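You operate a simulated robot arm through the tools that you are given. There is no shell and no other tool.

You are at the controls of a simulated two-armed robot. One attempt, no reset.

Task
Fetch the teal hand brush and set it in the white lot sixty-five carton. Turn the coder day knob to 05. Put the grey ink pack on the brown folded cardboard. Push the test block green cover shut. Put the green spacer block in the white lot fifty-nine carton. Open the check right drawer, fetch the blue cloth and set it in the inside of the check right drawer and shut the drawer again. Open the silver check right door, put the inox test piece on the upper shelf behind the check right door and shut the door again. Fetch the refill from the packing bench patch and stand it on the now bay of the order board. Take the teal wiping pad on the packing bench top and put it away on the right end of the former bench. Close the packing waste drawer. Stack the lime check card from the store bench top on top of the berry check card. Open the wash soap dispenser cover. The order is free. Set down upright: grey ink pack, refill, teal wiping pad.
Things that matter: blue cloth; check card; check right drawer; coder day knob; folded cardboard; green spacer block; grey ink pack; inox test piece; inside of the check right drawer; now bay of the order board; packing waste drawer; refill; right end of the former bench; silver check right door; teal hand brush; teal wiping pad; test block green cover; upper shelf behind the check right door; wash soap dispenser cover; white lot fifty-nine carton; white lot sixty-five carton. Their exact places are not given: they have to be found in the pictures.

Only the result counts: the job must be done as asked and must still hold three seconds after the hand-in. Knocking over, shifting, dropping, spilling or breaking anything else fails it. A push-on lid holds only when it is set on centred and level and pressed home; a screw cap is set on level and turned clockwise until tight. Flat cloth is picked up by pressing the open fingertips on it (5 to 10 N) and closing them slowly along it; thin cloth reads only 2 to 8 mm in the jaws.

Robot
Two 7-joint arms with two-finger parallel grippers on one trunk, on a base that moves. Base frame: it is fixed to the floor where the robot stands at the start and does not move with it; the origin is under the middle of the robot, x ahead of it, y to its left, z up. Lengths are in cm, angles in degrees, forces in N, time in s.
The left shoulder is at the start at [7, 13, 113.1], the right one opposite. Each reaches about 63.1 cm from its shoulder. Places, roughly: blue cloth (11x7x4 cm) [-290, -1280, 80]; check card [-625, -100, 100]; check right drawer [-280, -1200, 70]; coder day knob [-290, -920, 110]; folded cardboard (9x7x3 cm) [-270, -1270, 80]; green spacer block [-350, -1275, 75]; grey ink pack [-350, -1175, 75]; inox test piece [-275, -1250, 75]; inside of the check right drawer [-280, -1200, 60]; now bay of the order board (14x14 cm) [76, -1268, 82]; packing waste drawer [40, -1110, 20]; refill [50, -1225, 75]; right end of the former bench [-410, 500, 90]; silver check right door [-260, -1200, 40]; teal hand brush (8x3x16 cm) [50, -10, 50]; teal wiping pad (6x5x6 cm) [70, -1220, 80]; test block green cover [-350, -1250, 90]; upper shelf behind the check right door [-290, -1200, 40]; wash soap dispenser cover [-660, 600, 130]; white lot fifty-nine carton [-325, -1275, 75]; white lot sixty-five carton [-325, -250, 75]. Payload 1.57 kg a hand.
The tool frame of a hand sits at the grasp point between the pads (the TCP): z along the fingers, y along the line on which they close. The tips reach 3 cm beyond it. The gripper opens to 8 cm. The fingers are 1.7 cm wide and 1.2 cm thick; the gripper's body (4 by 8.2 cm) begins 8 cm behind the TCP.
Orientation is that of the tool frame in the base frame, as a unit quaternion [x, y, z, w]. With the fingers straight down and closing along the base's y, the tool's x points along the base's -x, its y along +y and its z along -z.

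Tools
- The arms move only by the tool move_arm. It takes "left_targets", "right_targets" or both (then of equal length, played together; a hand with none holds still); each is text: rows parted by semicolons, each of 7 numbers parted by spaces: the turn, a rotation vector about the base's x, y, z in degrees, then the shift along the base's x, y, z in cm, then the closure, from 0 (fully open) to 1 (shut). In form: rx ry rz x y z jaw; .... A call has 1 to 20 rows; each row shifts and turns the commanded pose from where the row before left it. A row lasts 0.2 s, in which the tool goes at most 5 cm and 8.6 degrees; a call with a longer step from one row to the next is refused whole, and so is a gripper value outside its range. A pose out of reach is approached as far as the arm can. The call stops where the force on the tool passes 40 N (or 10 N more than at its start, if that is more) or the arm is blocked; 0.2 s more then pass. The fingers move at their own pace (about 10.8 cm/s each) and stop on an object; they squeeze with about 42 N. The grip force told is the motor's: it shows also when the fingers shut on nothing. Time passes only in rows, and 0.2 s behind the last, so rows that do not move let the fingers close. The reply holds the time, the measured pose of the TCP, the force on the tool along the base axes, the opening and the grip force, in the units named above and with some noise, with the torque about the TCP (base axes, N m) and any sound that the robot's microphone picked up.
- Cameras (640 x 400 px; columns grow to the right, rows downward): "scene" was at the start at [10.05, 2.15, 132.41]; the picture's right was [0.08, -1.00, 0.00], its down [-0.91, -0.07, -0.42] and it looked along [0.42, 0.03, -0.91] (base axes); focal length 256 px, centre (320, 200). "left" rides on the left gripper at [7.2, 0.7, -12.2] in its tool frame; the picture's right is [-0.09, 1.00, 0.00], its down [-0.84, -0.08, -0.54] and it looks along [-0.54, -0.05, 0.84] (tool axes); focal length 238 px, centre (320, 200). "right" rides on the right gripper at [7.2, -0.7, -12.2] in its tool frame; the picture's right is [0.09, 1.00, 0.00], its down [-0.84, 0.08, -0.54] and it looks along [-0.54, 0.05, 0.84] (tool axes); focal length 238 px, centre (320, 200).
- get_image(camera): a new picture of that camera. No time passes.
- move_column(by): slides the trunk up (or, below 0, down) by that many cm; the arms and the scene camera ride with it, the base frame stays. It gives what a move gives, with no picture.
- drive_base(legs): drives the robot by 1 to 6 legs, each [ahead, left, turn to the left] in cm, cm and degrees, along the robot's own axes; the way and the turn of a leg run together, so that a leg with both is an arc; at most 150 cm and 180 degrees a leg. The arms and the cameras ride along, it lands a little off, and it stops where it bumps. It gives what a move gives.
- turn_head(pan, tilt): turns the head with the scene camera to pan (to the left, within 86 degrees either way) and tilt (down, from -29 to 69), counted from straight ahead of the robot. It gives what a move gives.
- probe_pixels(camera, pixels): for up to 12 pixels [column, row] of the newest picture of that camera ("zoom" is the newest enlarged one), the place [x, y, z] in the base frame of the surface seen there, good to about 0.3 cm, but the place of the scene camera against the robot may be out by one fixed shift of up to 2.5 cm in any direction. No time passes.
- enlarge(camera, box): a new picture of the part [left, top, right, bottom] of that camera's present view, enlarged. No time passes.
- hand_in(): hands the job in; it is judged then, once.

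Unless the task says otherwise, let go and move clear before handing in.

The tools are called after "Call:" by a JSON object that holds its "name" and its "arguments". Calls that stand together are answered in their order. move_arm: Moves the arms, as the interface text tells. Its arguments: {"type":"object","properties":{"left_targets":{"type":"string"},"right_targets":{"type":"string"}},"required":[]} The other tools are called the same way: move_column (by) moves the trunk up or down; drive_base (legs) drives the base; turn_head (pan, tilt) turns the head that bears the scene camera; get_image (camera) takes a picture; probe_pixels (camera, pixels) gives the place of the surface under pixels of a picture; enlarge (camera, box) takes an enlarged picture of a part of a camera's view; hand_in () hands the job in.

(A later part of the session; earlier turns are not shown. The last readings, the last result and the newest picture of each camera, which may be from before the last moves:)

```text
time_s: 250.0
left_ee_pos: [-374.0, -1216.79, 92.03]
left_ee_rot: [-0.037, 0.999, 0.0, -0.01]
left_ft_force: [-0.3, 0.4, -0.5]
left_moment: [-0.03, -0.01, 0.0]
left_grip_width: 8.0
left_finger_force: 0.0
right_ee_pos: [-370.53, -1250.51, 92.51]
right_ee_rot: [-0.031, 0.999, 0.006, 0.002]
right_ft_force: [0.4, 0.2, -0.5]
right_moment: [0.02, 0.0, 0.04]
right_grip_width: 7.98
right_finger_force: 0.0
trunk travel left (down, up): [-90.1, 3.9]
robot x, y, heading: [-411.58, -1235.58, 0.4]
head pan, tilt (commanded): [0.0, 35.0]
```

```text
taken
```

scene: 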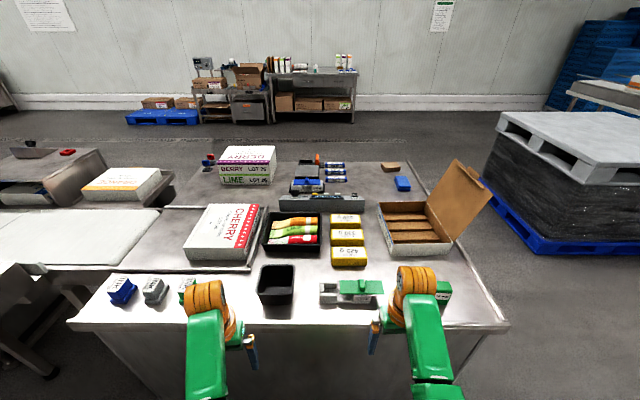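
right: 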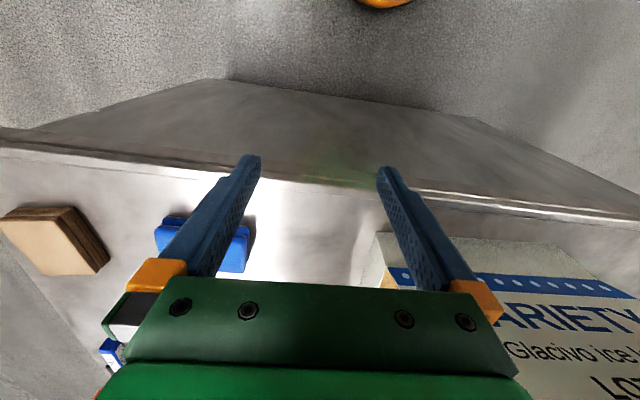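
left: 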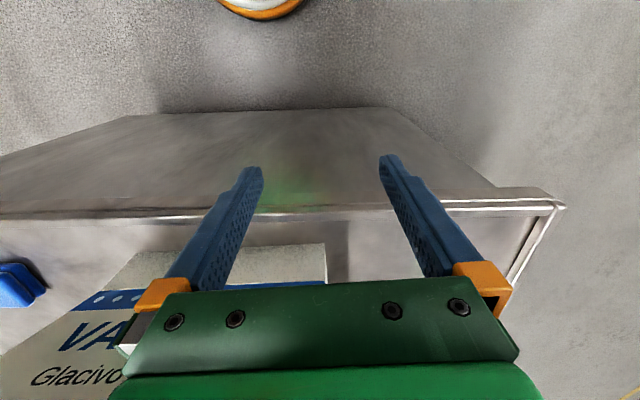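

Now the green cover (355,288) is clearly drawn out toward -y (right), with the block's open part on its left. I'll enlarge the back row.

Call:
{"name": "enlarge", "arguments": {"camera": "scene", "box": [300, 250, 480, 330]}}

Call:
{"name": "enlarge", "arguments": {"camera": "scene", "box": [80, 250, 220, 330]}}

Call:
{"name": "get_image", "arguments": {"camera": "right"}}

Call:
{"name": "probe_pixels", "arguments": {"camera": "scene", "pixels": [[340, 286], [362, 284], [378, 290], [325, 290], [330, 298], [380, 300], [152, 288], [155, 298], [440, 285], [490, 320], [80, 320], [400, 222]]}}

```text
3.56 times, centred on (390, 290) of scene
```

zoom: 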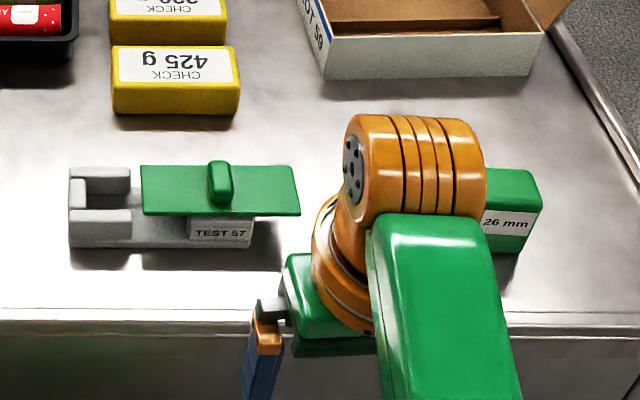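

```text
4.57 times, centred on (150, 290) of scene
```

zoom: 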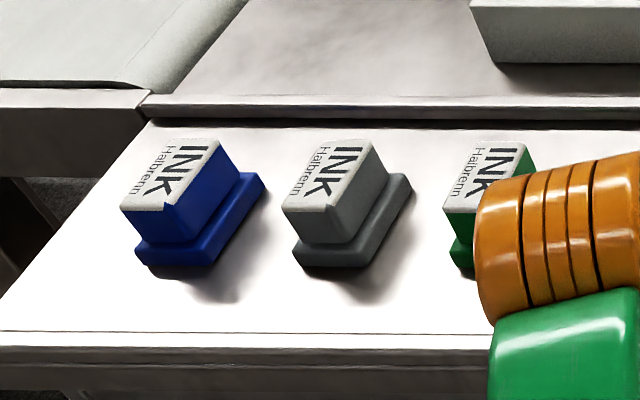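

```text
taken
```

right: 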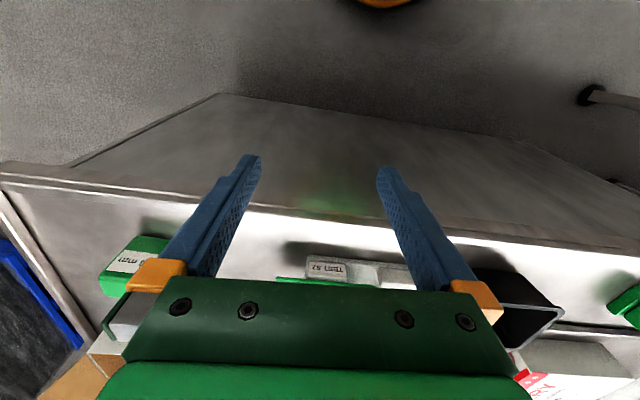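

```text
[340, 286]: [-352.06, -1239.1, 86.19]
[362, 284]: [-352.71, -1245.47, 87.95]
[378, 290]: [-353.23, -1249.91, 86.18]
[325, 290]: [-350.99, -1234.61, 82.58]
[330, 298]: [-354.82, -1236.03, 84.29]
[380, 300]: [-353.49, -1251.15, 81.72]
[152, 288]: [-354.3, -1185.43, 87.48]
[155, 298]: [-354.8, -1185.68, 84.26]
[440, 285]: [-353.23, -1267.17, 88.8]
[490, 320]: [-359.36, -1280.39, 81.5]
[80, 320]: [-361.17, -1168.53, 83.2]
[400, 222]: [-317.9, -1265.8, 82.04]
```

The spacer block ("26 mm") is at about (-352.4,-1269.3) with its top at z 88.3, and the cover's knob is at about (-352,-1247.6,87.5). Before moving closer I'll probe the heights of things under the hands' path.

Call:
{"name": "probe_pixels", "arguments": {"camera": "scene", "pixels": [[262, 267], [292, 267], [260, 295], [290, 298], [277, 290], [187, 283], [122, 288], [120, 278], [350, 220], [455, 170], [370, 205], [348, 250]]}}

```text
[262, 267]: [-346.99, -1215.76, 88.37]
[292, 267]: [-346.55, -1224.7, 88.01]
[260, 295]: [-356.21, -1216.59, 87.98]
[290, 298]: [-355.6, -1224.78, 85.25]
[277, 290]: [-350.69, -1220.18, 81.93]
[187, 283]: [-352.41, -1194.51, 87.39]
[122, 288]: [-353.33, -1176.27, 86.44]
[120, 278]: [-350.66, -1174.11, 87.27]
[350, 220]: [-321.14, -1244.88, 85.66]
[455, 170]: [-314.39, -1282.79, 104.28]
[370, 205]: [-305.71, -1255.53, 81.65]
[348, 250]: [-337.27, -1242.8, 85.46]
```

Everything back there is below z 88.5. I'll raise the trunk 3.5 cm and drive 22 cm closer.

Call:
{"name": "move_column", "arguments": {"by": 3.5}}

Call:
{"name": "drive_base", "arguments": {"legs": [[22, 0, 0]]}}

Call:
{"name": "get_image", "arguments": {"camera": "right"}}

```text
time_s: 250.8
left_ee_pos: [-373.97, -1216.75, 95.55]
left_ee_rot: [-0.038, 0.999, -0.001, -0.011]
left_ft_force: [-0.4, -0.2, 0.6]
left_moment: [-0.02, -0.03, 0.0]
left_grip_width: 8.0
left_finger_force: 0.1
right_ee_pos: [-370.59, -1250.62, 96.03]
right_ee_rot: [-0.031, 0.999, 0.006, 0.002]
right_ft_force: [0.6, -0.6, -0.3]
right_moment: [0.0, 0.02, -0.01]
right_grip_width: 8.02
right_finger_force: 0.1
trunk travel left (down, up): [-93.6, 0.4]
robot x, y, heading: [-411.56, -1235.63, 0.6]
head pan, tilt (commanded): [0.0, 35.0]
```

```text
time_s: 252.5
left_ee_pos: [-352.06, -1216.64, 95.66]
left_ee_rot: [-0.037, 0.999, 0.0, -0.009]
left_ft_force: [0.0, -1.0, 0.4]
left_moment: [0.05, -0.03, -0.04]
left_grip_width: 8.01
left_finger_force: 0.0
right_ee_pos: [-348.6, -1250.43, 96.28]
right_ee_rot: [-0.031, 0.999, 0.006, 0.003]
right_ft_force: [-0.8, -0.2, -0.2]
right_moment: [0.0, -0.03, 0.0]
right_grip_width: 7.99
right_finger_force: 0.1
trunk travel left (down, up): [-93.6, 0.4]
robot x, y, heading: [-389.56, -1235.03, 0.4]
head pan, tilt (commanded): [0.0, 35.0]
```

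```text
taken
```

right: 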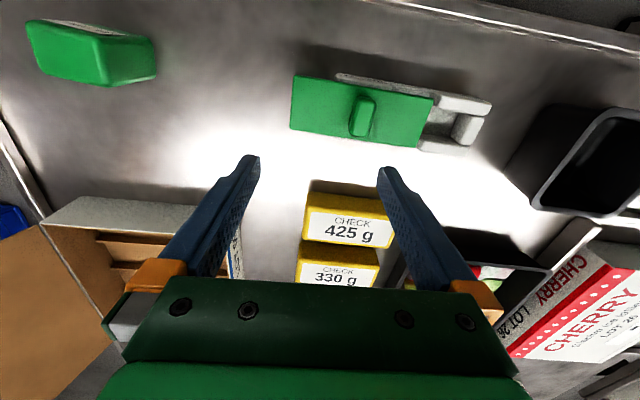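

The right camera has a good view: cover plate (360,112), its knob (362,115), spacer (95,55). I'll probe these precisely.

Call:
{"name": "probe_pixels", "arguments": {"camera": "right", "pixels": [[362, 105], [355, 128], [370, 100], [295, 85], [292, 128], [430, 100], [425, 140], [345, 80], [480, 105], [450, 135], [420, 150], [320, 110]]}}

Call:
{"name": "probe_pixels", "arguments": {"camera": "right", "pixels": [[95, 55], [40, 30], [150, 45], [105, 80], [155, 70], [35, 60], [130, 60], [60, 45], [200, 230], [130, 215], [80, 265], [345, 230]]}}

Call:
{"name": "enlarge", "arguments": {"camera": "right", "box": [270, 50, 510, 180]}}

```text
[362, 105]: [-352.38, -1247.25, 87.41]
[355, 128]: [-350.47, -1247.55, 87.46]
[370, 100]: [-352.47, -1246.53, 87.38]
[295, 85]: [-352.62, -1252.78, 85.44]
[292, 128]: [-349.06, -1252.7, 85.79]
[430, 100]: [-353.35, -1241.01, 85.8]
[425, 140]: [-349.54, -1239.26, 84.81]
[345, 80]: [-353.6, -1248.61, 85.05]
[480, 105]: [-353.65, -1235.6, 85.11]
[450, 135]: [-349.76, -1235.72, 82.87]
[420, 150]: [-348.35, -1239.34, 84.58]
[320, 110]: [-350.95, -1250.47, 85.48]
```

```text
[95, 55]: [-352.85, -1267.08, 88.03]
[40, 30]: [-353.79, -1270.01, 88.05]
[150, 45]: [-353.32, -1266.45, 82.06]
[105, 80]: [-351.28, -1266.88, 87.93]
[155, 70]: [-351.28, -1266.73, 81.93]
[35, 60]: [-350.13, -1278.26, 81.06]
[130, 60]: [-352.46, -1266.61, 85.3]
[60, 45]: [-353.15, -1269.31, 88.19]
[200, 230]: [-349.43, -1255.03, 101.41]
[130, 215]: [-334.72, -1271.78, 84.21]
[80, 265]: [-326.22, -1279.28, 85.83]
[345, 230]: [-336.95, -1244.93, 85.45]
```

```text
2.67 times, centred on (390, 115) of right
```

zoom: 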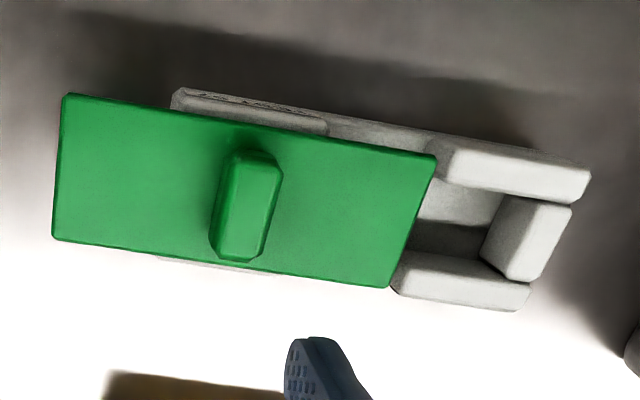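

The cover plate spans y -1253 to -1240.7, and the block ends at -1235, so it must slide about +5 cm. I'll close the right jaw, lower it beside the knob on the -y side (tips at 86.2), and push toward +y.

Call:
{"name": "move_arm", "arguments": {"right_targets": "0 0 0 -1.5 0 0 0.5; 0 0 0 -1.4 0 0 1; 0 0 0 0 0 0 1; 0 0 0 0 0 -3 1; 0 0 0 0 0 -2.5 1; 0 0 0 0 0 -1.5 1; 0 0 0 0 0 0 1"}}

Call:
{"name": "get_image", "arguments": {"camera": "right"}}

```text
time_s: 254.1
left_ee_pos: [-351.82, -1216.62, 95.5]
left_ee_rot: [-0.037, 0.999, 0.0, -0.011]
left_ft_force: [0.3, -0.2, 0.2]
left_moment: [0.02, 0.03, 0.03]
left_grip_width: 8.02
left_finger_force: 0.1
right_ee_pos: [-351.29, -1250.29, 88.99]
right_ee_rot: [-0.032, 0.999, 0.005, 0.001]
right_ft_force: [1.0, 1.1, 0.3]
right_moment: [0.01, -0.02, -0.04]
right_grip_width: 0.0
right_finger_force: 21.5
trunk travel left (down, up): [-93.6, 0.4]
robot x, y, heading: [-389.02, -1235.14, 0.4]
head pan, tilt (commanded): [0.0, 35.0]
```

```text
taken
```

right: 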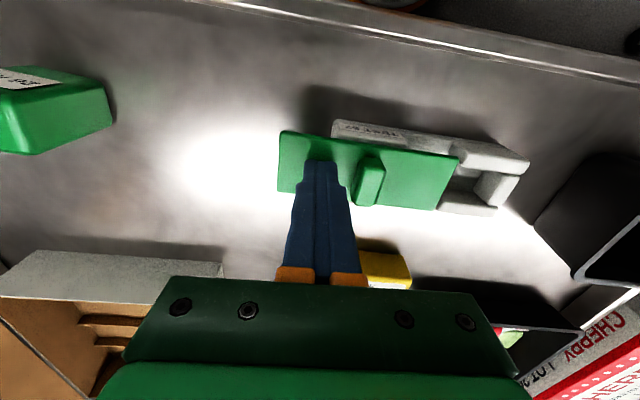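

The closed fingertips stand beside the knob on its -y side. I'll push +y in 1 cm steps.

Call:
{"name": "move_arm", "arguments": {"right_targets": "0 0 0 0 1 0 1; 0 0 0 0 1 0 1; 0 0 0 0 1 0 1; 0 0 0 0 1 0 1; 0 0 0 0 0 0 1"}}

Call:
{"name": "get_image", "arguments": {"camera": "right"}}

```text
time_s: 255.3
left_ee_pos: [-351.78, -1216.68, 95.38]
left_ee_rot: [-0.038, 0.999, 0.0, -0.01]
left_ft_force: [0.3, 1.3, -0.1]
left_moment: [0.01, 0.0, 0.0]
left_grip_width: 8.01
left_finger_force: 0.1
right_ee_pos: [-351.22, -1246.46, 89.1]
right_ee_rot: [-0.032, 0.999, 0.005, 0.001]
right_ft_force: [-0.2, 1.4, -0.3]
right_moment: [0.04, 0.03, 0.01]
right_grip_width: 0.03
right_finger_force: 20.9
trunk travel left (down, up): [-93.6, 0.4]
robot x, y, heading: [-389.84, -1234.63, 0.4]
head pan, tilt (commanded): [0.0, 35.0]
```

```text
taken
```

right: 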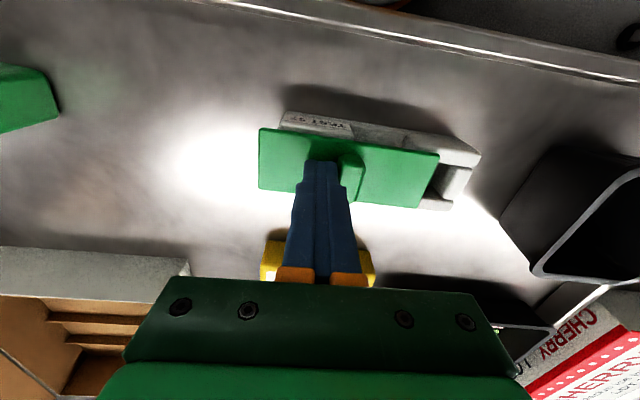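

The cover is sliding, with only a short gap left at the far end (450,185). I'll keep pushing in 0.5 cm steps.

Call:
{"name": "move_arm", "arguments": {"right_targets": "0 0 0 0 0.6 0 1; 0 0 0 0 0.6 0 1; 0 0 0 0 0.5 0 1; 0 0 0 0 0 0 1"}}

Call:
{"name": "get_image", "arguments": {"camera": "right"}}

Call:
{"name": "enlarge", "arguments": {"camera": "right", "box": [230, 80, 490, 230]}}

```text
time_s: 256.3
left_ee_pos: [-351.79, -1216.69, 95.55]
left_ee_rot: [-0.038, 0.999, 0.0, -0.01]
left_ft_force: [-0.4, -0.5, -0.6]
left_moment: [-0.01, -0.01, 0.02]
left_grip_width: 7.99
left_finger_force: 0.0
right_ee_pos: [-351.17, -1244.58, 89.07]
right_ee_rot: [-0.032, 0.999, 0.005, 0.002]
right_ft_force: [0.7, 0.4, -0.4]
right_moment: [0.01, 0.01, 0.01]
right_grip_width: 0.02
right_finger_force: 20.9
trunk travel left (down, up): [-93.6, 0.4]
robot x, y, heading: [-389.34, -1235.19, 0.5]
head pan, tilt (commanded): [0.0, 35.0]
```

```text
taken
```

right: 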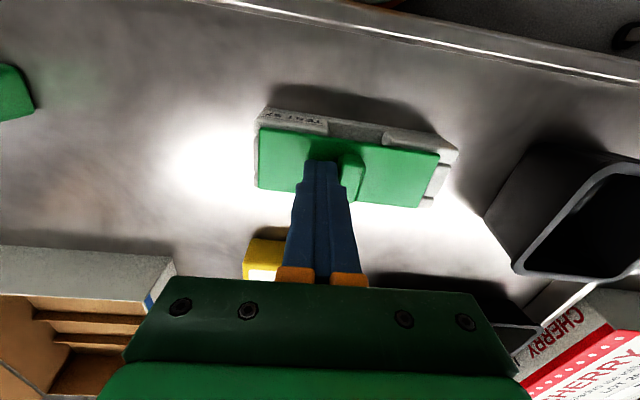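

```text
2.46 times, centred on (360, 155) of right
```

zoom: 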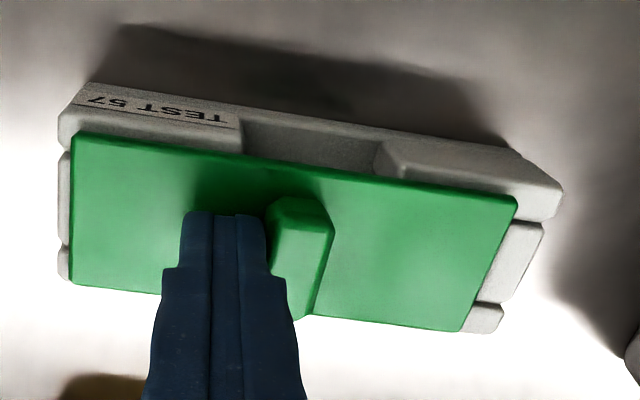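

The force is still low, so the cover isn't at its stop yet. I'll continue in 0.3 cm steps watching the force.

Call:
{"name": "move_arm", "arguments": {"right_targets": "0 0 0 0 0.3 0 1; 0 0 0 0 0.3 0 1; 0 0 0 0 0 0 1"}}

Call:
{"name": "enlarge", "arguments": {"camera": "right", "box": [230, 80, 490, 230]}}

```text
time_s: 257.1
left_ee_pos: [-351.75, -1216.6, 95.41]
left_ee_rot: [-0.038, 0.999, 0.0, -0.01]
left_ft_force: [0.5, -0.1, -0.2]
left_moment: [0.03, 0.01, 0.01]
left_grip_width: 8.01
left_finger_force: 0.1
right_ee_pos: [-351.15, -1243.98, 89.1]
right_ee_rot: [-0.031, 1.0, 0.005, 0.002]
right_ft_force: [0.6, 0.0, 0.3]
right_moment: [0.01, -0.04, -0.02]
right_grip_width: 0.02
right_finger_force: 21.4
trunk travel left (down, up): [-93.6, 0.4]
robot x, y, heading: [-389.31, -1235.19, 0.5]
head pan, tilt (commanded): [0.0, 35.0]
```

```text
2.46 times, centred on (360, 155) of right
```

zoom: 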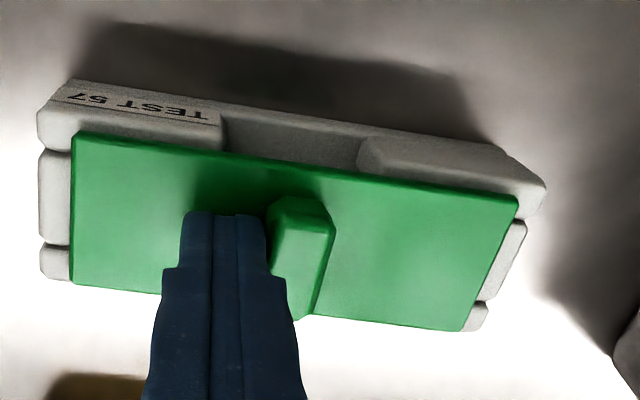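

The cover now looks nearly centred on the block. I'll probe its ends and the block's ends.

Call:
{"name": "get_image", "arguments": {"camera": "right"}}

Call:
{"name": "enlarge", "arguments": {"camera": "right", "box": [230, 80, 490, 230]}}

Call:
{"name": "probe_pixels", "arguments": {"camera": "zoom", "pixels": [[80, 200], [60, 200], [45, 200], [500, 220], [512, 240], [520, 235], [60, 120], [530, 190], [90, 150], [455, 310], [75, 265], [490, 310]]}}

```text
taken
```

right: 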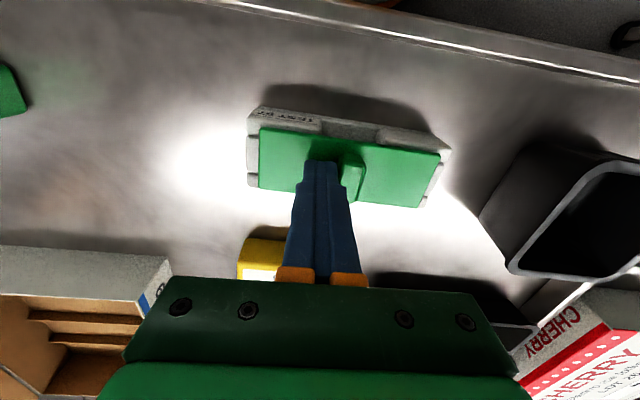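

```text
2.46 times, centred on (360, 155) of right
```

zoom: 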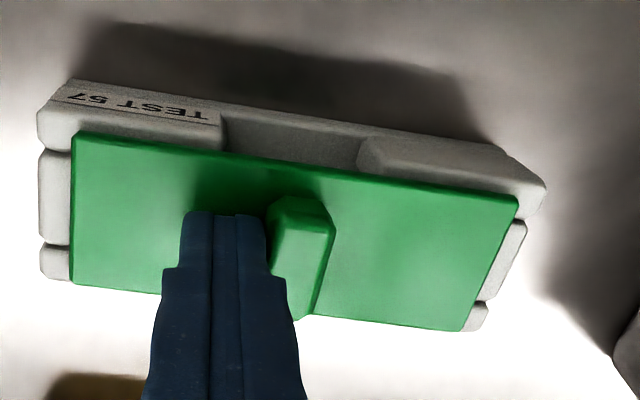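

```text
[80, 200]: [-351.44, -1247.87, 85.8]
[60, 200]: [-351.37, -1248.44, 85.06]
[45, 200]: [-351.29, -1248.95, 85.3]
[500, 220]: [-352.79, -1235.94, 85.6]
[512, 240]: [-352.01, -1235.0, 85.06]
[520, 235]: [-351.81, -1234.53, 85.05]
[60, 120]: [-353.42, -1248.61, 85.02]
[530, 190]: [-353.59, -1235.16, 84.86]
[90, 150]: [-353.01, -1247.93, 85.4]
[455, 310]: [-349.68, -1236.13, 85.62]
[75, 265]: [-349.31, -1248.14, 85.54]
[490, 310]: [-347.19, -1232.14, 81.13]
```

Plate and block are both centred on y -1241.8, so it looks shut. I'll try one more 0.2 cm nudge to feel for the stop.

Call:
{"name": "move_arm", "arguments": {"right_targets": "0 0 0 0 0.2 0 1; 0 0 0 0 0 0 1; 0 0 0 0 0 0 1"}}

Call:
{"name": "enlarge", "arguments": {"camera": "right", "box": [230, 80, 490, 230]}}

Call:
{"name": "probe_pixels", "arguments": {"camera": "zoom", "pixels": [[75, 200], [80, 200], [500, 220], [510, 205], [45, 200], [530, 190]]}}

```text
time_s: 257.9
left_ee_pos: [-351.79, -1216.63, 95.42]
left_ee_rot: [-0.038, 0.999, -0.001, -0.011]
left_ft_force: [-0.8, 1.0, 0.2]
left_moment: [-0.03, 0.03, -0.01]
left_grip_width: 8.0
left_finger_force: 0.0
right_ee_pos: [-351.14, -1244.0, 89.1]
right_ee_rot: [-0.031, 0.999, 0.006, 0.002]
right_ft_force: [0.5, -1.8, -0.6]
right_moment: [-0.04, -0.01, 0.02]
right_grip_width: 0.0
right_finger_force: 20.9
trunk travel left (down, up): [-93.6, 0.4]
robot x, y, heading: [-389.49, -1235.0, 0.5]
head pan, tilt (commanded): [0.0, 35.0]
```

```text
2.46 times, centred on (360, 155) of right
```

zoom: 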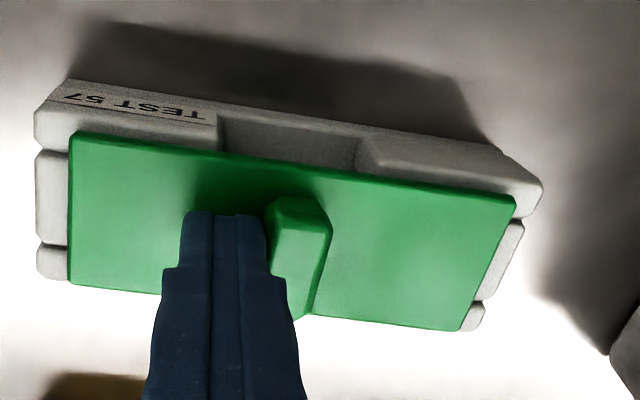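

```text
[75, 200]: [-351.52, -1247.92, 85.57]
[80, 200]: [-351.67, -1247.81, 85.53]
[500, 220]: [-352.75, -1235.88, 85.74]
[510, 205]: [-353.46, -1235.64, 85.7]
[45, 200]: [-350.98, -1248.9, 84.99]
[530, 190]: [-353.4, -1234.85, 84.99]
```

The hand no longer advances (reaction -1.8 N), so the cover is at its stop and shut. I'll back off, lift, and move over toward the spacer for a look.

Call:
{"name": "move_arm", "arguments": {"right_targets": "0 0 0 0 -0.6 0 1; 0 0 0 0 0 3 1; 0 0 0 0 0 4 1; 0 0 0 0 -4 0 1; 0 0 0 0 -4 0 0.5; 0 0 0 0 -4 0 0; 0 0 0 0 -4 0 0; 0 0 0 0 -3 0 0; 0 0 0 0 0 0 0"}}

Call:
{"name": "get_image", "arguments": {"camera": "right"}}

```text
time_s: 259.9
left_ee_pos: [-351.86, -1216.67, 95.44]
left_ee_rot: [-0.037, 0.999, -0.001, -0.01]
left_ft_force: [-0.2, 0.2, 0.5]
left_moment: [-0.02, 0.02, -0.03]
left_grip_width: 8.0
left_finger_force: 0.0
right_ee_pos: [-351.09, -1263.59, 96.07]
right_ee_rot: [-0.031, 1.0, 0.005, 0.002]
right_ft_force: [0.4, -0.1, 0.1]
right_moment: [0.03, -0.02, -0.01]
right_grip_width: 8.02
right_finger_force: 0.1
trunk travel left (down, up): [-93.6, 0.4]
robot x, y, heading: [-389.24, -1234.59, 0.7]
head pan, tilt (commanded): [0.0, 35.0]
```

```text
taken
```

right: 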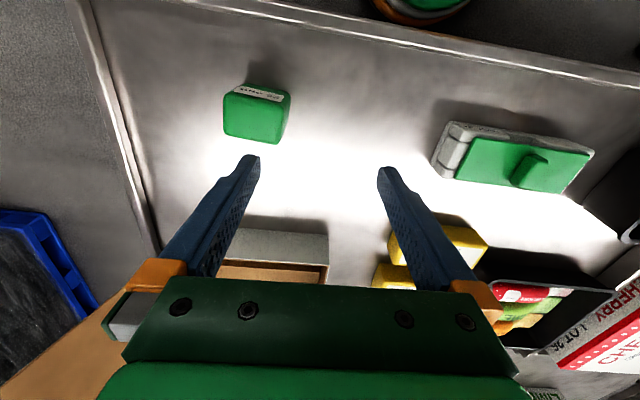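

Call:
{"name": "enlarge", "arguments": {"camera": "right", "box": [200, 70, 320, 160]}}

Call:
{"name": "probe_pixels", "arguments": {"camera": "right", "pixels": [[254, 117], [228, 97], [226, 130], [280, 105], [272, 138], [285, 110], [265, 90], [245, 88], [315, 240], [255, 235], [250, 270], [310, 268]]}}

```text
4.44 times, centred on (260, 115) of right
```

zoom: 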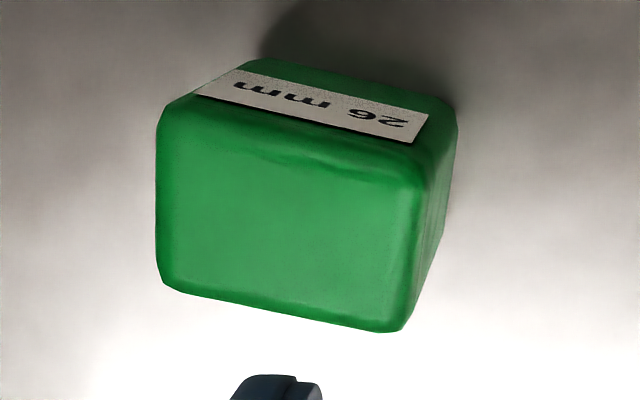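

```text
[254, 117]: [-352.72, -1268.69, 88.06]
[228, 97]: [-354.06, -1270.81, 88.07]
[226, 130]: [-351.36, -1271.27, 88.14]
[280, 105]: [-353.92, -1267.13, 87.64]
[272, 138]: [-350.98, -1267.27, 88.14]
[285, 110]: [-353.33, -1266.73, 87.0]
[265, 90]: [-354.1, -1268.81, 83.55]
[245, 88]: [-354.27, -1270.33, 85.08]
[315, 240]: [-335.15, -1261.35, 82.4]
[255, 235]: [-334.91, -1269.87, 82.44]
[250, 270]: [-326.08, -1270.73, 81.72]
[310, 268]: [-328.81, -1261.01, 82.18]
```

The spacer is about 4.5 × 3.6 cm, 7 cm tall, centred at (-352.5,-1269.1). I'll move over it, go down, and grip it along y.

Call:
{"name": "move_arm", "arguments": {"right_targets": "0 0 0 -0.7 -2.75 0 0; 0 0 0 -0.7 -2.75 0 0; 0 0 0 0 0 -4 0; 0 0 0 0 0 -4 0; 0 0 0 0 0 -2.3 0; 0 0 0 0 0 0 0.3; 0 0 0 0 0 0 0.6; 0 0 0 0 0 0 1; 0 0 0 0 0 0 1; 0 0 0 0 0 0 1"}}

Call:
{"name": "get_image", "arguments": {"camera": "right"}}

```text
time_s: 262.1
left_ee_pos: [-351.79, -1216.64, 95.37]
left_ee_rot: [-0.037, 0.999, 0.0, -0.01]
left_ft_force: [0.0, 0.0, 0.0]
left_moment: [0.02, 0.01, -0.01]
left_grip_width: 8.0
left_finger_force: 0.1
right_ee_pos: [-352.45, -1269.05, 85.79]
right_ee_rot: [-0.032, 0.999, 0.005, 0.001]
right_ft_force: [0.0, 0.2, 0.8]
right_moment: [-0.01, 0.05, -0.01]
right_grip_width: 4.96
right_finger_force: 42.1
trunk travel left (down, up): [-93.6, 0.4]
robot x, y, heading: [-389.69, -1235.39, 0.4]
head pan, tilt (commanded): [0.0, 35.0]
```

```text
taken
```

right: 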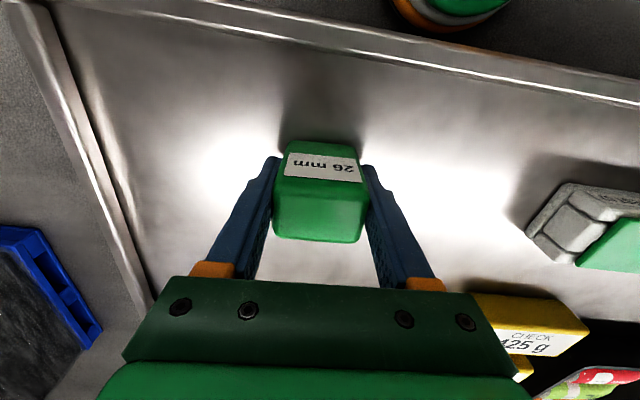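

The spacer is gripped at 4.96 cm. I'll lift it, shift the arm toward +y, then strafe right and slightly forward so the carton comes within reach.

Call:
{"name": "move_arm", "arguments": {"right_targets": "0 0 0 0 0 3 1; 0 0 0 0 0 3 1; 0 0 0 0 0 3 1; 0 0 0 0 0 3 1; 0 0 0 0 4 0 1; 0 0 0 0 4 0 1; 0 0 0 0 4 0 1; 0 0 0 0 4 0 1; 0 0 0 0 0 0 1"}}

Call:
{"name": "drive_base", "arguments": {"legs": [[0, -17, 0], [4, 0, 0]]}}

Call:
{"name": "get_image", "arguments": {"camera": "scene"}}

Call:
{"name": "get_image", "arguments": {"camera": "right"}}

```text
time_s: 264.1
left_ee_pos: [-351.94, -1216.7, 95.45]
left_ee_rot: [-0.038, 0.999, -0.001, -0.011]
left_ft_force: [-0.4, 0.2, 0.3]
left_moment: [0.01, 0.0, -0.01]
left_grip_width: 7.99
left_finger_force: 0.1
right_ee_pos: [-352.54, -1252.94, 97.86]
right_ee_rot: [-0.032, 0.999, 0.005, 0.001]
right_ft_force: [0.5, 0.6, -1.2]
right_moment: [-0.01, 0.03, 0.0]
right_grip_width: 4.94
right_finger_force: 42.1
trunk travel left (down, up): [-93.6, 0.4]
robot x, y, heading: [-389.23, -1235.27, 0.6]
head pan, tilt (commanded): [0.0, 35.0]
```

```text
time_s: 266.0
left_ee_pos: [-348.26, -1233.55, 95.77]
left_ee_rot: [-0.038, 0.999, -0.002, -0.007]
left_ft_force: [-0.9, -0.3, 0.8]
left_moment: [0.01, -0.07, 0.02]
left_grip_width: 7.98
left_finger_force: 0.0
right_ee_pos: [-349.09, -1269.97, 97.84]
right_ee_rot: [-0.032, 0.999, 0.006, 0.005]
right_ft_force: [0.1, 0.3, -1.6]
right_moment: [-0.01, -0.04, 0.0]
right_grip_width: 4.92
right_finger_force: 42.0
trunk travel left (down, up): [-93.6, 0.4]
robot x, y, heading: [-385.54, -1252.05, 0.6]
head pan, tilt (commanded): [0.0, 35.0]
```

```text
taken
```

scene: 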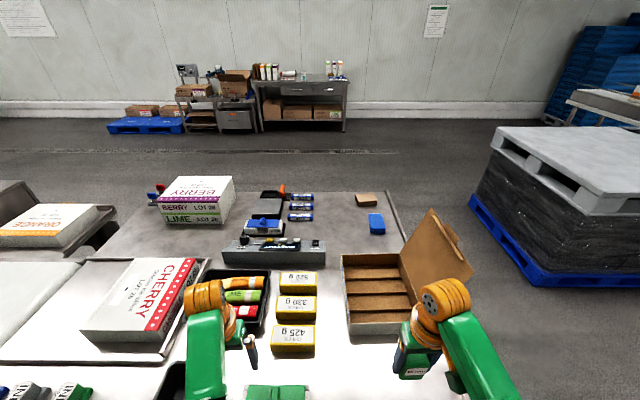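

```text
taken
```

right: 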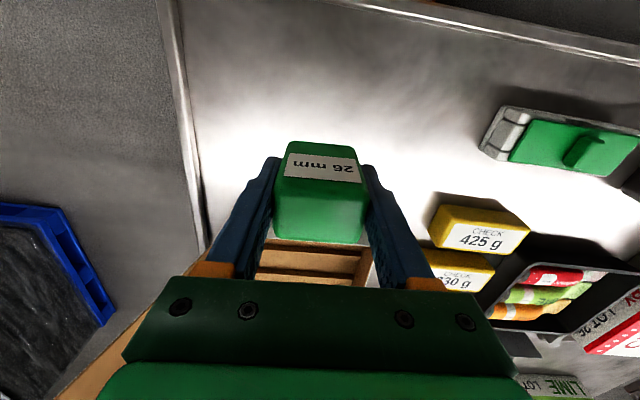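

I'll probe the carton's walls and dividers with both cameras.

Call:
{"name": "probe_pixels", "arguments": {"camera": "right", "pixels": [[300, 242], [350, 248], [310, 258], [310, 270], [310, 280], [270, 262], [360, 262], [275, 277], [345, 258], [345, 283]]}}

Call:
{"name": "probe_pixels", "arguments": {"camera": "scene", "pixels": [[350, 325], [400, 322], [375, 308], [375, 300], [375, 293], [375, 285], [375, 279], [375, 272], [375, 265], [345, 262], [400, 270], [410, 295]]}}

Call:
{"name": "enlarge", "arguments": {"camera": "scene", "box": [320, 200, 480, 390]}}

```text
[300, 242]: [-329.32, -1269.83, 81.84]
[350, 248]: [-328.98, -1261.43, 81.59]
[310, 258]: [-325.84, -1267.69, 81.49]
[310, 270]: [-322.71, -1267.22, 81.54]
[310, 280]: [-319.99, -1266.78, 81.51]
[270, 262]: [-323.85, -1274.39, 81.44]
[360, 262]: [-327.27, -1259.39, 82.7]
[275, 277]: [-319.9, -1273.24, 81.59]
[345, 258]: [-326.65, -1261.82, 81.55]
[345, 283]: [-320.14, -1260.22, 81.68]
```

```text
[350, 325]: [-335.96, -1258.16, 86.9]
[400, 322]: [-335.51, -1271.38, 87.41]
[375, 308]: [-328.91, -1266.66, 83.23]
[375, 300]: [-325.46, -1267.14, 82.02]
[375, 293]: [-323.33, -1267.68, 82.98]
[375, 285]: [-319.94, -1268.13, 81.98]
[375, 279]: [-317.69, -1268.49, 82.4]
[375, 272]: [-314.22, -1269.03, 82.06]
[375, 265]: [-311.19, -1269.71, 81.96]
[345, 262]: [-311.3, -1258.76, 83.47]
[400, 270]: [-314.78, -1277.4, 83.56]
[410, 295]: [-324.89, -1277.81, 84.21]
```

```text
2.11 times, centred on (400, 295) of scene
```

zoom: 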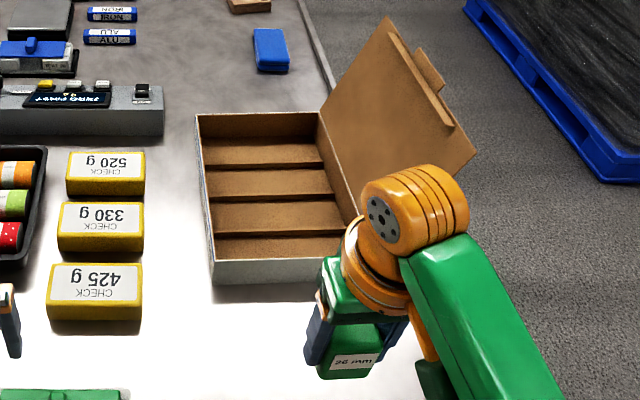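

Carton 59 (true): near wall x -335, dividers at -328, -322.5 and -317, y -1279.5 to -1260, floor 81.5. I'll raise the left hand, tilt the right 20° forward, and carry the spacer over the first slot.

Call:
{"name": "move_arm", "arguments": {"left_targets": "0 0 0 0 0 2.5 0; 0 0 0 0 0 2.5 0; 0 0 0 0 0 2.5 0; 0 0 0 0 0 2.5 0; 0 0 0 0 0 0 0; 0 0 0 0 0 0 0", "right_targets": "0 -5 0 3.2 0 0 1; 0 -5 0 3.2 0 0 1; 0 -5 0 3.2 0 0 1; 0 -5 0 3.2 0 0 1; 0 0 0 3.2 0 0 1; 0 0 0 0 0 0 1"}}

Call:
{"name": "get_image", "arguments": {"camera": "right"}}

Call:
{"name": "enlarge", "arguments": {"camera": "scene", "box": [320, 200, 480, 390]}}

```text
time_s: 267.4
left_ee_pos: [-345.29, -1232.41, 103.59]
left_ee_rot: [-0.036, 0.999, -0.001, -0.01]
left_ft_force: [-0.1, 0.5, 0.4]
left_moment: [0.01, -0.03, 0.01]
left_grip_width: 8.0
left_finger_force: 0.1
left hand out of reach, approached as far as the arm can: row 3, 4
right_ee_pos: [-332.47, -1269.85, 97.78]
right_ee_rot: [-0.033, 0.984, 0.0, 0.177]
right_ft_force: [-0.4, -0.2, -1.1]
right_moment: [-0.01, 0.0, -0.03]
right_grip_width: 4.93
right_finger_force: 42.0
trunk travel left (down, up): [-93.6, 0.4]
robot x, y, heading: [-385.42, -1252.0, 0.3]
head pan, tilt (commanded): [0.0, 35.0]
```

```text
taken
```

right: 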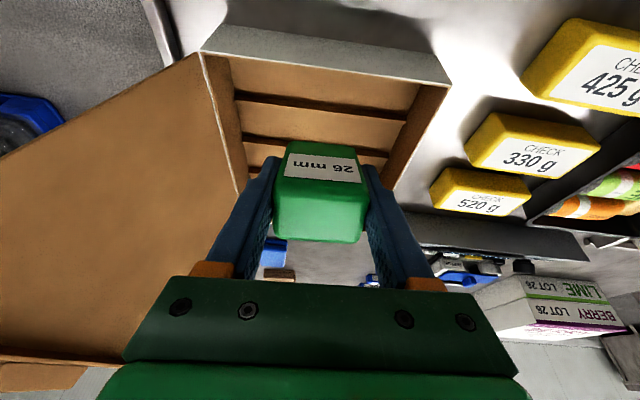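

```text
2.11 times, centred on (400, 295) of scene
```

zoom: 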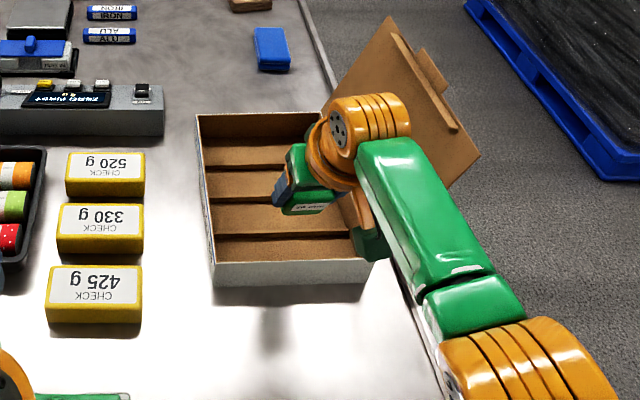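

The spacer is above the first slot and clear of the flap. I'll lower it with the trunk by 10 cm.

Call:
{"name": "move_column", "arguments": {"by": -10}}

Call:
{"name": "get_image", "arguments": {"camera": "right"}}

```text
time_s: 268.8
left_ee_pos: [-345.22, -1232.35, 93.53]
left_ee_rot: [-0.037, 0.999, 0.0, -0.011]
left_ft_force: [0.4, 0.1, -0.3]
left_moment: [-0.03, 0.03, 0.01]
left_grip_width: 7.98
left_finger_force: 0.1
right_ee_pos: [-332.48, -1269.92, 87.9]
right_ee_rot: [-0.032, 0.984, 0.0, 0.174]
right_ft_force: [-0.2, -1.2, -2.1]
right_moment: [-0.01, -0.01, 0.0]
right_grip_width: 4.95
right_finger_force: 41.8
trunk travel left (down, up): [-83.6, 10.4]
robot x, y, heading: [-385.3, -1251.83, 0.4]
head pan, tilt (commanded): [0.0, 35.0]
```

```text
taken
```

right: 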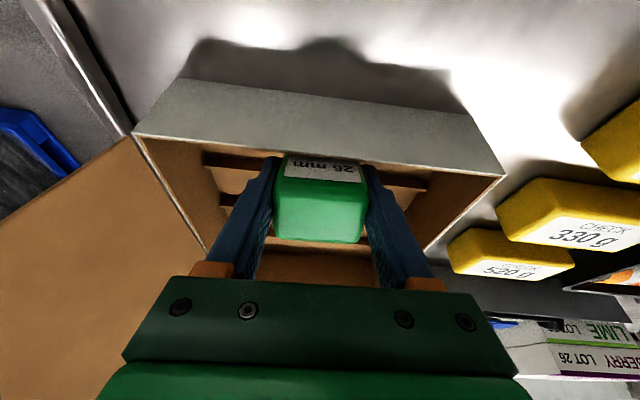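

It's inside the walls now. I'll lower the last bit in small steps to feel contact.

Call:
{"name": "move_arm", "arguments": {"right_targets": "0 0 0 0 0 -0.5 1; 0 0 0 0 0 -0.5 1; 0 0 0 0 0 -0.3 1; 0 0 0 0 0 0 1"}}

```text
time_s: 269.8
left_ee_pos: [-345.33, -1232.32, 93.51]
left_ee_rot: [-0.038, 0.999, 0.0, -0.011]
left_ft_force: [0.1, 0.1, 0.2]
left_moment: [-0.02, 0.03, -0.01]
left_grip_width: 7.99
left_finger_force: 0.0
right_ee_pos: [-332.39, -1269.94, 86.44]
right_ee_rot: [-0.032, 0.984, -0.001, 0.174]
right_ft_force: [-0.1, 0.2, -0.2]
right_moment: [-0.01, 0.02, -0.03]
right_grip_width: 4.97
right_finger_force: 41.9
trunk travel left (down, up): [-83.6, 10.4]
robot x, y, heading: [-385.21, -1252.23, 0.4]
head pan, tilt (commanded): [0.0, 35.0]
```

The force is just starting to change. I'll go down 0.3 cm more, then open slowly and lift along the tool axis.

Call:
{"name": "move_arm", "arguments": {"right_targets": "0 0 0 0 0 -0.3 1; 0 0 0 0 0 0 0.5; 0 0 0 0 0 0 0.35; 0 0 0 0 0 0 0.25; 0 0 0 0 0 0 0; 0 0 0 0 0 0 0; 0 0 0 0 0 2.5 0; 0 0 0 0 0 3 0; 0 0 0 0 0 3 0; 0 0 0 0 0 3 0; 0 0 0 0 0 0 0"}}

Call:
{"name": "get_image", "arguments": {"camera": "right"}}

```text
time_s: 272.2
left_ee_pos: [-345.2, -1232.37, 93.36]
left_ee_rot: [-0.037, 0.999, 0.0, -0.01]
left_ft_force: [0.4, 0.1, -0.1]
left_moment: [-0.01, 0.04, -0.03]
left_grip_width: 7.99
left_finger_force: 0.1
right_ee_pos: [-332.52, -1269.98, 97.69]
right_ee_rot: [-0.032, 0.984, -0.001, 0.174]
right_ft_force: [-0.5, -0.1, -0.1]
right_moment: [0.01, 0.01, 0.0]
right_grip_width: 8.02
right_finger_force: 0.0
trunk travel left (down, up): [-83.6, 10.4]
robot x, y, heading: [-385.32, -1252.14, 0.5]
head pan, tilt (commanded): [0.0, 35.0]
```

```text
taken
```

right: 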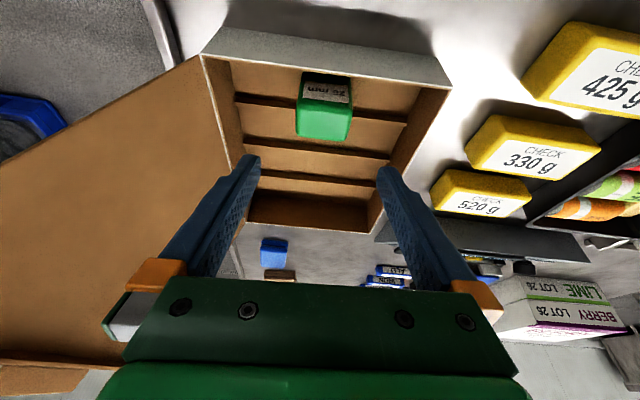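

The spacer stands in carton 59. Next is the grey ink pack, which suits the left hand. I'll retract the right hand, strafe left 44 cm along the back, and look with the left camera.

Call:
{"name": "move_arm", "arguments": {"right_targets": "0 5 0 -3.2 0 0 0; 0 5 0 -3.2 0 0 0; 0 5 0 -3.2 0 0 0; 0 5 0 -3.2 0 0 0; 0 0 0 -3.2 0 0 0; 0 0 0 0 0 0 0"}}

Call:
{"name": "drive_base", "arguments": {"legs": [[0, 44, 0]]}}

Call:
{"name": "get_image", "arguments": {"camera": "left"}}

Call:
{"name": "get_image", "arguments": {"camera": "scene"}}

```text
time_s: 273.6
left_ee_pos: [-345.41, -1232.35, 93.39]
left_ee_rot: [-0.037, 0.999, 0.0, -0.01]
left_ft_force: [-0.2, 0.1, -0.5]
left_moment: [-0.01, -0.01, -0.01]
left_grip_width: 8.0
left_finger_force: 0.0
right_ee_pos: [-348.5, -1270.04, 97.56]
right_ee_rot: [-0.031, 0.999, 0.005, 0.001]
right_ft_force: [0.2, -0.2, -1.3]
right_moment: [0.03, -0.02, 0.0]
right_grip_width: 8.0
right_finger_force: 0.0
trunk travel left (down, up): [-83.6, 10.4]
robot x, y, heading: [-385.05, -1252.26, 0.2]
head pan, tilt (commanded): [0.0, 35.0]
```

```text
time_s: 276.2
left_ee_pos: [-345.79, -1188.2, 93.42]
left_ee_rot: [-0.039, 0.999, 0.0, -0.01]
left_ft_force: [-1.2, -0.2, 0.0]
left_moment: [0.0, 0.02, -0.03]
left_grip_width: 7.99
left_finger_force: 0.2
right_ee_pos: [-348.91, -1225.82, 97.65]
right_ee_rot: [-0.033, 0.999, 0.006, 0.001]
right_ft_force: [-0.3, -0.4, -0.4]
right_moment: [-0.01, 0.01, 0.01]
right_grip_width: 8.0
right_finger_force: 0.0
trunk travel left (down, up): [-83.6, 10.4]
robot x, y, heading: [-385.76, -1207.8, 0.6]
head pan, tilt (commanded): [0.0, 35.0]
```

```text
taken
```

left: 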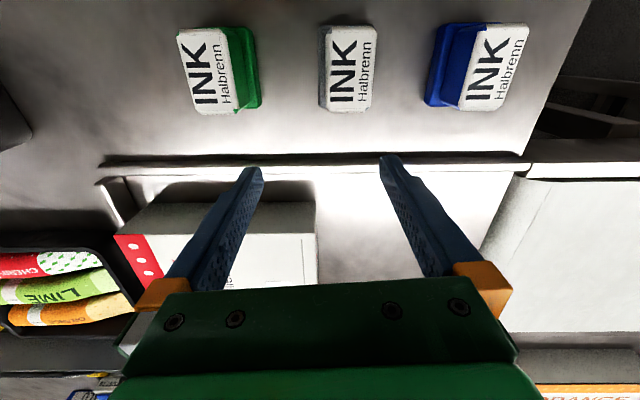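

```text
taken
```

scene: 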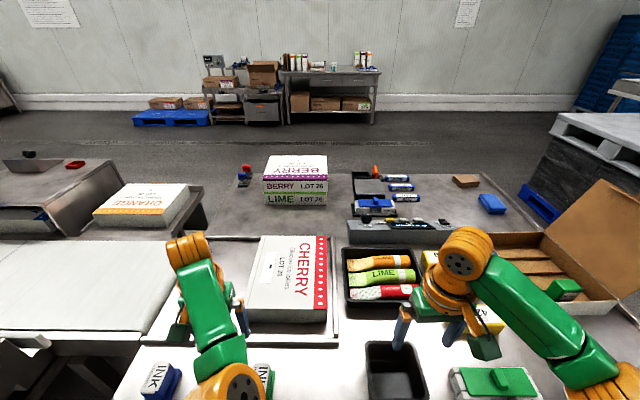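

The grey ink pack is at (348,70) in the left picture, almost straight ahead of the left hand. I'll enlarge and probe it.

Call:
{"name": "enlarge", "arguments": {"camera": "left", "box": [290, 10, 410, 130]}}

Call:
{"name": "probe_pixels", "arguments": {"camera": "left", "pixels": [[350, 70], [335, 30], [372, 30], [330, 105], [365, 108], [323, 70], [376, 70], [350, 25], [345, 112], [322, 30], [400, 70], [326, 100]]}}

```text
3.33 times, centred on (350, 70) of left
```

zoom: 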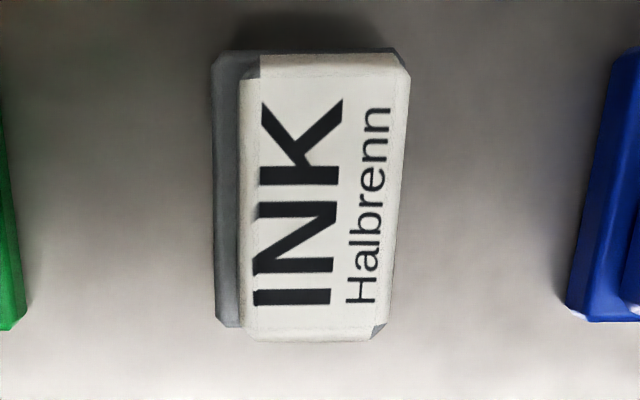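

```text
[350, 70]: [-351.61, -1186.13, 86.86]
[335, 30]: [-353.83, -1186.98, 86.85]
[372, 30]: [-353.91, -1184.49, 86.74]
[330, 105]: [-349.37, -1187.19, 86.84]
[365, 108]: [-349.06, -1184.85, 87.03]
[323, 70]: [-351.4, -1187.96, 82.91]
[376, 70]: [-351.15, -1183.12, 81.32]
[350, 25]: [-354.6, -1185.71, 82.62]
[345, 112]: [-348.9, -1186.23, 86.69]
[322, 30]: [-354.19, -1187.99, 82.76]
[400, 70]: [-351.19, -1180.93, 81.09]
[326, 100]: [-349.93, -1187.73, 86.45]
```

The grey pack's body is 5.4 (x) × 3.3 (y) cm with its top at z 86.9 and a flange at z 82.9. I'll grip the body along y with the tips just above the flange.

Call:
{"name": "move_arm", "arguments": {"left_targets": "0 0 0 -2.9 1.2 0 0; 0 0 0 -2.8 1.15 0 0; 0 0 0 0 0 -3 0; 0 0 0 0 0 -3 0; 0 0 0 0 0 -1.1 0; 0 0 0 0 0 0 0.3; 0 0 0 0 0 0 0.6; 0 0 0 0 0 0 1; 0 0 0 0 0 0 1; 0 0 0 0 0 0 1"}}

Call:
{"name": "get_image", "arguments": {"camera": "left"}}

```text
time_s: 277.4
left_ee_pos: [-349.33, -1184.05, 85.93]
left_ee_rot: [-0.041, 0.999, 0.004, 0.0]
left_ft_force: [-4.2, -1.3, 15.9]
left_moment: [-0.65, 0.1, -0.18]
left_grip_width: 8.02
left_finger_force: 0.1
left hand out of reach, approached as far as the arm can: row 1, 2
right_ee_pos: [-348.98, -1225.84, 97.67]
right_ee_rot: [-0.034, 0.999, 0.007, 0.004]
right_ft_force: [-0.2, -0.8, 0.2]
right_moment: [-0.04, 0.02, 0.02]
right_grip_width: 8.02
right_finger_force: 0.0
trunk travel left (down, up): [-83.6, 10.4]
robot x, y, heading: [-385.48, -1208.08, 1.0]
head pan, tilt (commanded): [0.0, 35.0]
stopped in row 5 (left hand): the force on the tool passed its limit at 47 N (the readings are from after the stop); the commanded pose is now the measured one
```

```text
taken
```

left: 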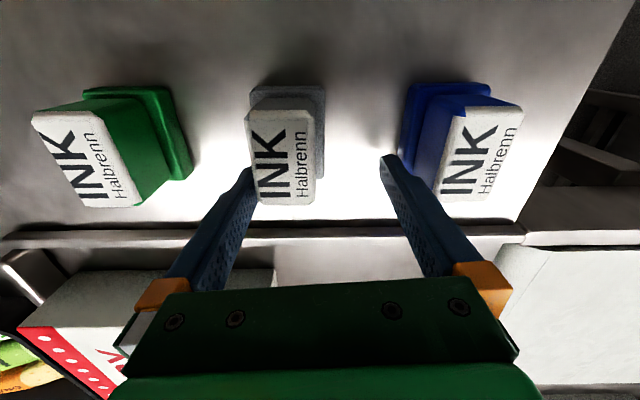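

The left hand drifted (fold limit) and its -y finger pressed on the pack's flange. I'll lift straight off and re-measure.

Call:
{"name": "move_arm", "arguments": {"left_targets": "0 0 0 0 0 2 0; 0 0 0 0 0 3 0; 0 0 0 0 0 2.5 0; 0 0 0 0 0 0 0"}}

Call:
{"name": "get_image", "arguments": {"camera": "left"}}

Call:
{"name": "probe_pixels", "arguments": {"camera": "left", "pixels": [[285, 70], [270, 50], [300, 50], [265, 100], [300, 100]]}}

```text
time_s: 278.4
left_ee_pos: [-348.87, -1183.95, 93.07]
left_ee_rot: [-0.041, 0.999, 0.002, -0.002]
left_ft_force: [-0.8, -0.6, -0.4]
left_moment: [-0.02, 0.01, 0.0]
left_grip_width: 7.98
left_finger_force: 0.0
left hand out of reach, approached as far as the arm can: row 3
right_ee_pos: [-348.75, -1225.79, 97.49]
right_ee_rot: [-0.034, 0.999, 0.005, 0.001]
right_ft_force: [0.0, -0.4, 0.0]
right_moment: [-0.05, 0.03, -0.02]
right_grip_width: 8.01
right_finger_force: 0.1
trunk travel left (down, up): [-83.6, 10.4]
robot x, y, heading: [-386.04, -1207.87, 0.7]
head pan, tilt (commanded): [0.0, 35.0]
```

```text
taken
```

left: 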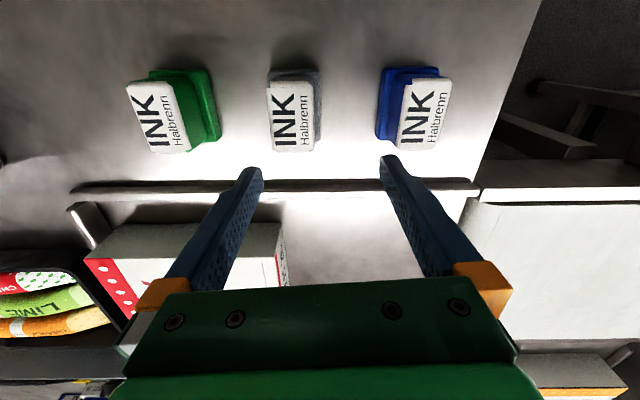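

```text
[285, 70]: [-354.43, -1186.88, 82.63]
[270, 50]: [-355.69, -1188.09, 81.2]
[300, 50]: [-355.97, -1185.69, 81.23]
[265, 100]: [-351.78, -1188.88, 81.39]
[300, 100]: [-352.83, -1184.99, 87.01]
```

The pack still stands. The left arm is too folded here, so I'll raise the trunk 6 cm and back up 5 cm to give it room, then re-measure.

Call:
{"name": "move_column", "arguments": {"by": 6}}

Call:
{"name": "drive_base", "arguments": {"legs": [[-5, 0, 0]]}}

Call:
{"name": "get_image", "arguments": {"camera": "left"}}

Call:
{"name": "enlarge", "arguments": {"camera": "left", "box": [230, 20, 400, 150]}}

```text
time_s: 279.4
left_ee_pos: [-348.9, -1183.94, 99.04]
left_ee_rot: [-0.039, 0.999, 0.002, -0.003]
left_ft_force: [0.4, -0.9, 0.0]
left_moment: [0.03, 0.02, 0.02]
left_grip_width: 8.01
left_finger_force: 0.0
right_ee_pos: [-348.87, -1225.6, 103.52]
right_ee_rot: [-0.034, 0.999, 0.005, 0.002]
right_ft_force: [0.1, -0.1, 0.1]
right_moment: [-0.02, 0.0, 0.03]
right_grip_width: 7.98
right_finger_force: 0.1
trunk travel left (down, up): [-89.6, 4.4]
robot x, y, heading: [-385.62, -1207.98, 0.8]
head pan, tilt (commanded): [0.0, 35.0]
```

```text
time_s: 280.3
left_ee_pos: [-353.31, -1183.97, 98.7]
left_ee_rot: [-0.04, 0.999, 0.003, -0.006]
left_ft_force: [-0.4, -0.1, 0.1]
left_moment: [0.0, 0.02, 0.02]
left_grip_width: 8.0
left_finger_force: 0.1
right_ee_pos: [-353.24, -1225.75, 103.25]
right_ee_rot: [-0.035, 0.999, 0.006, -0.002]
right_ft_force: [0.2, -0.8, -1.1]
right_moment: [-0.03, 0.07, 0.0]
right_grip_width: 7.97
right_finger_force: 0.0
trunk travel left (down, up): [-89.6, 4.4]
robot x, y, heading: [-390.31, -1208.1, 0.7]
head pan, tilt (commanded): [0.0, 35.0]
```

```text
taken
```

left: 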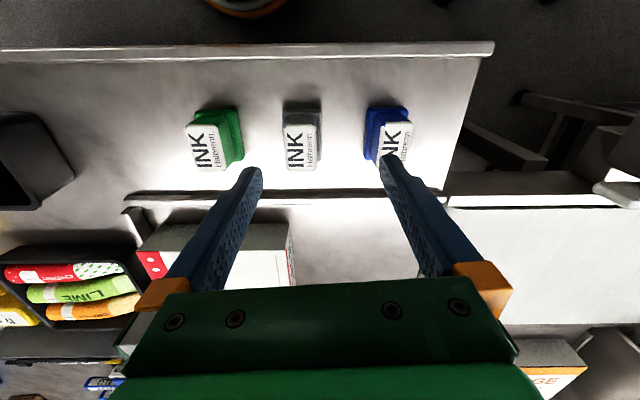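

```text
3.08 times, centred on (315, 85) of left
```

zoom: 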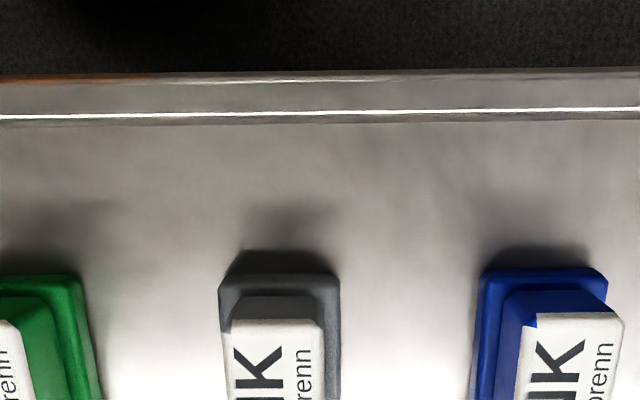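

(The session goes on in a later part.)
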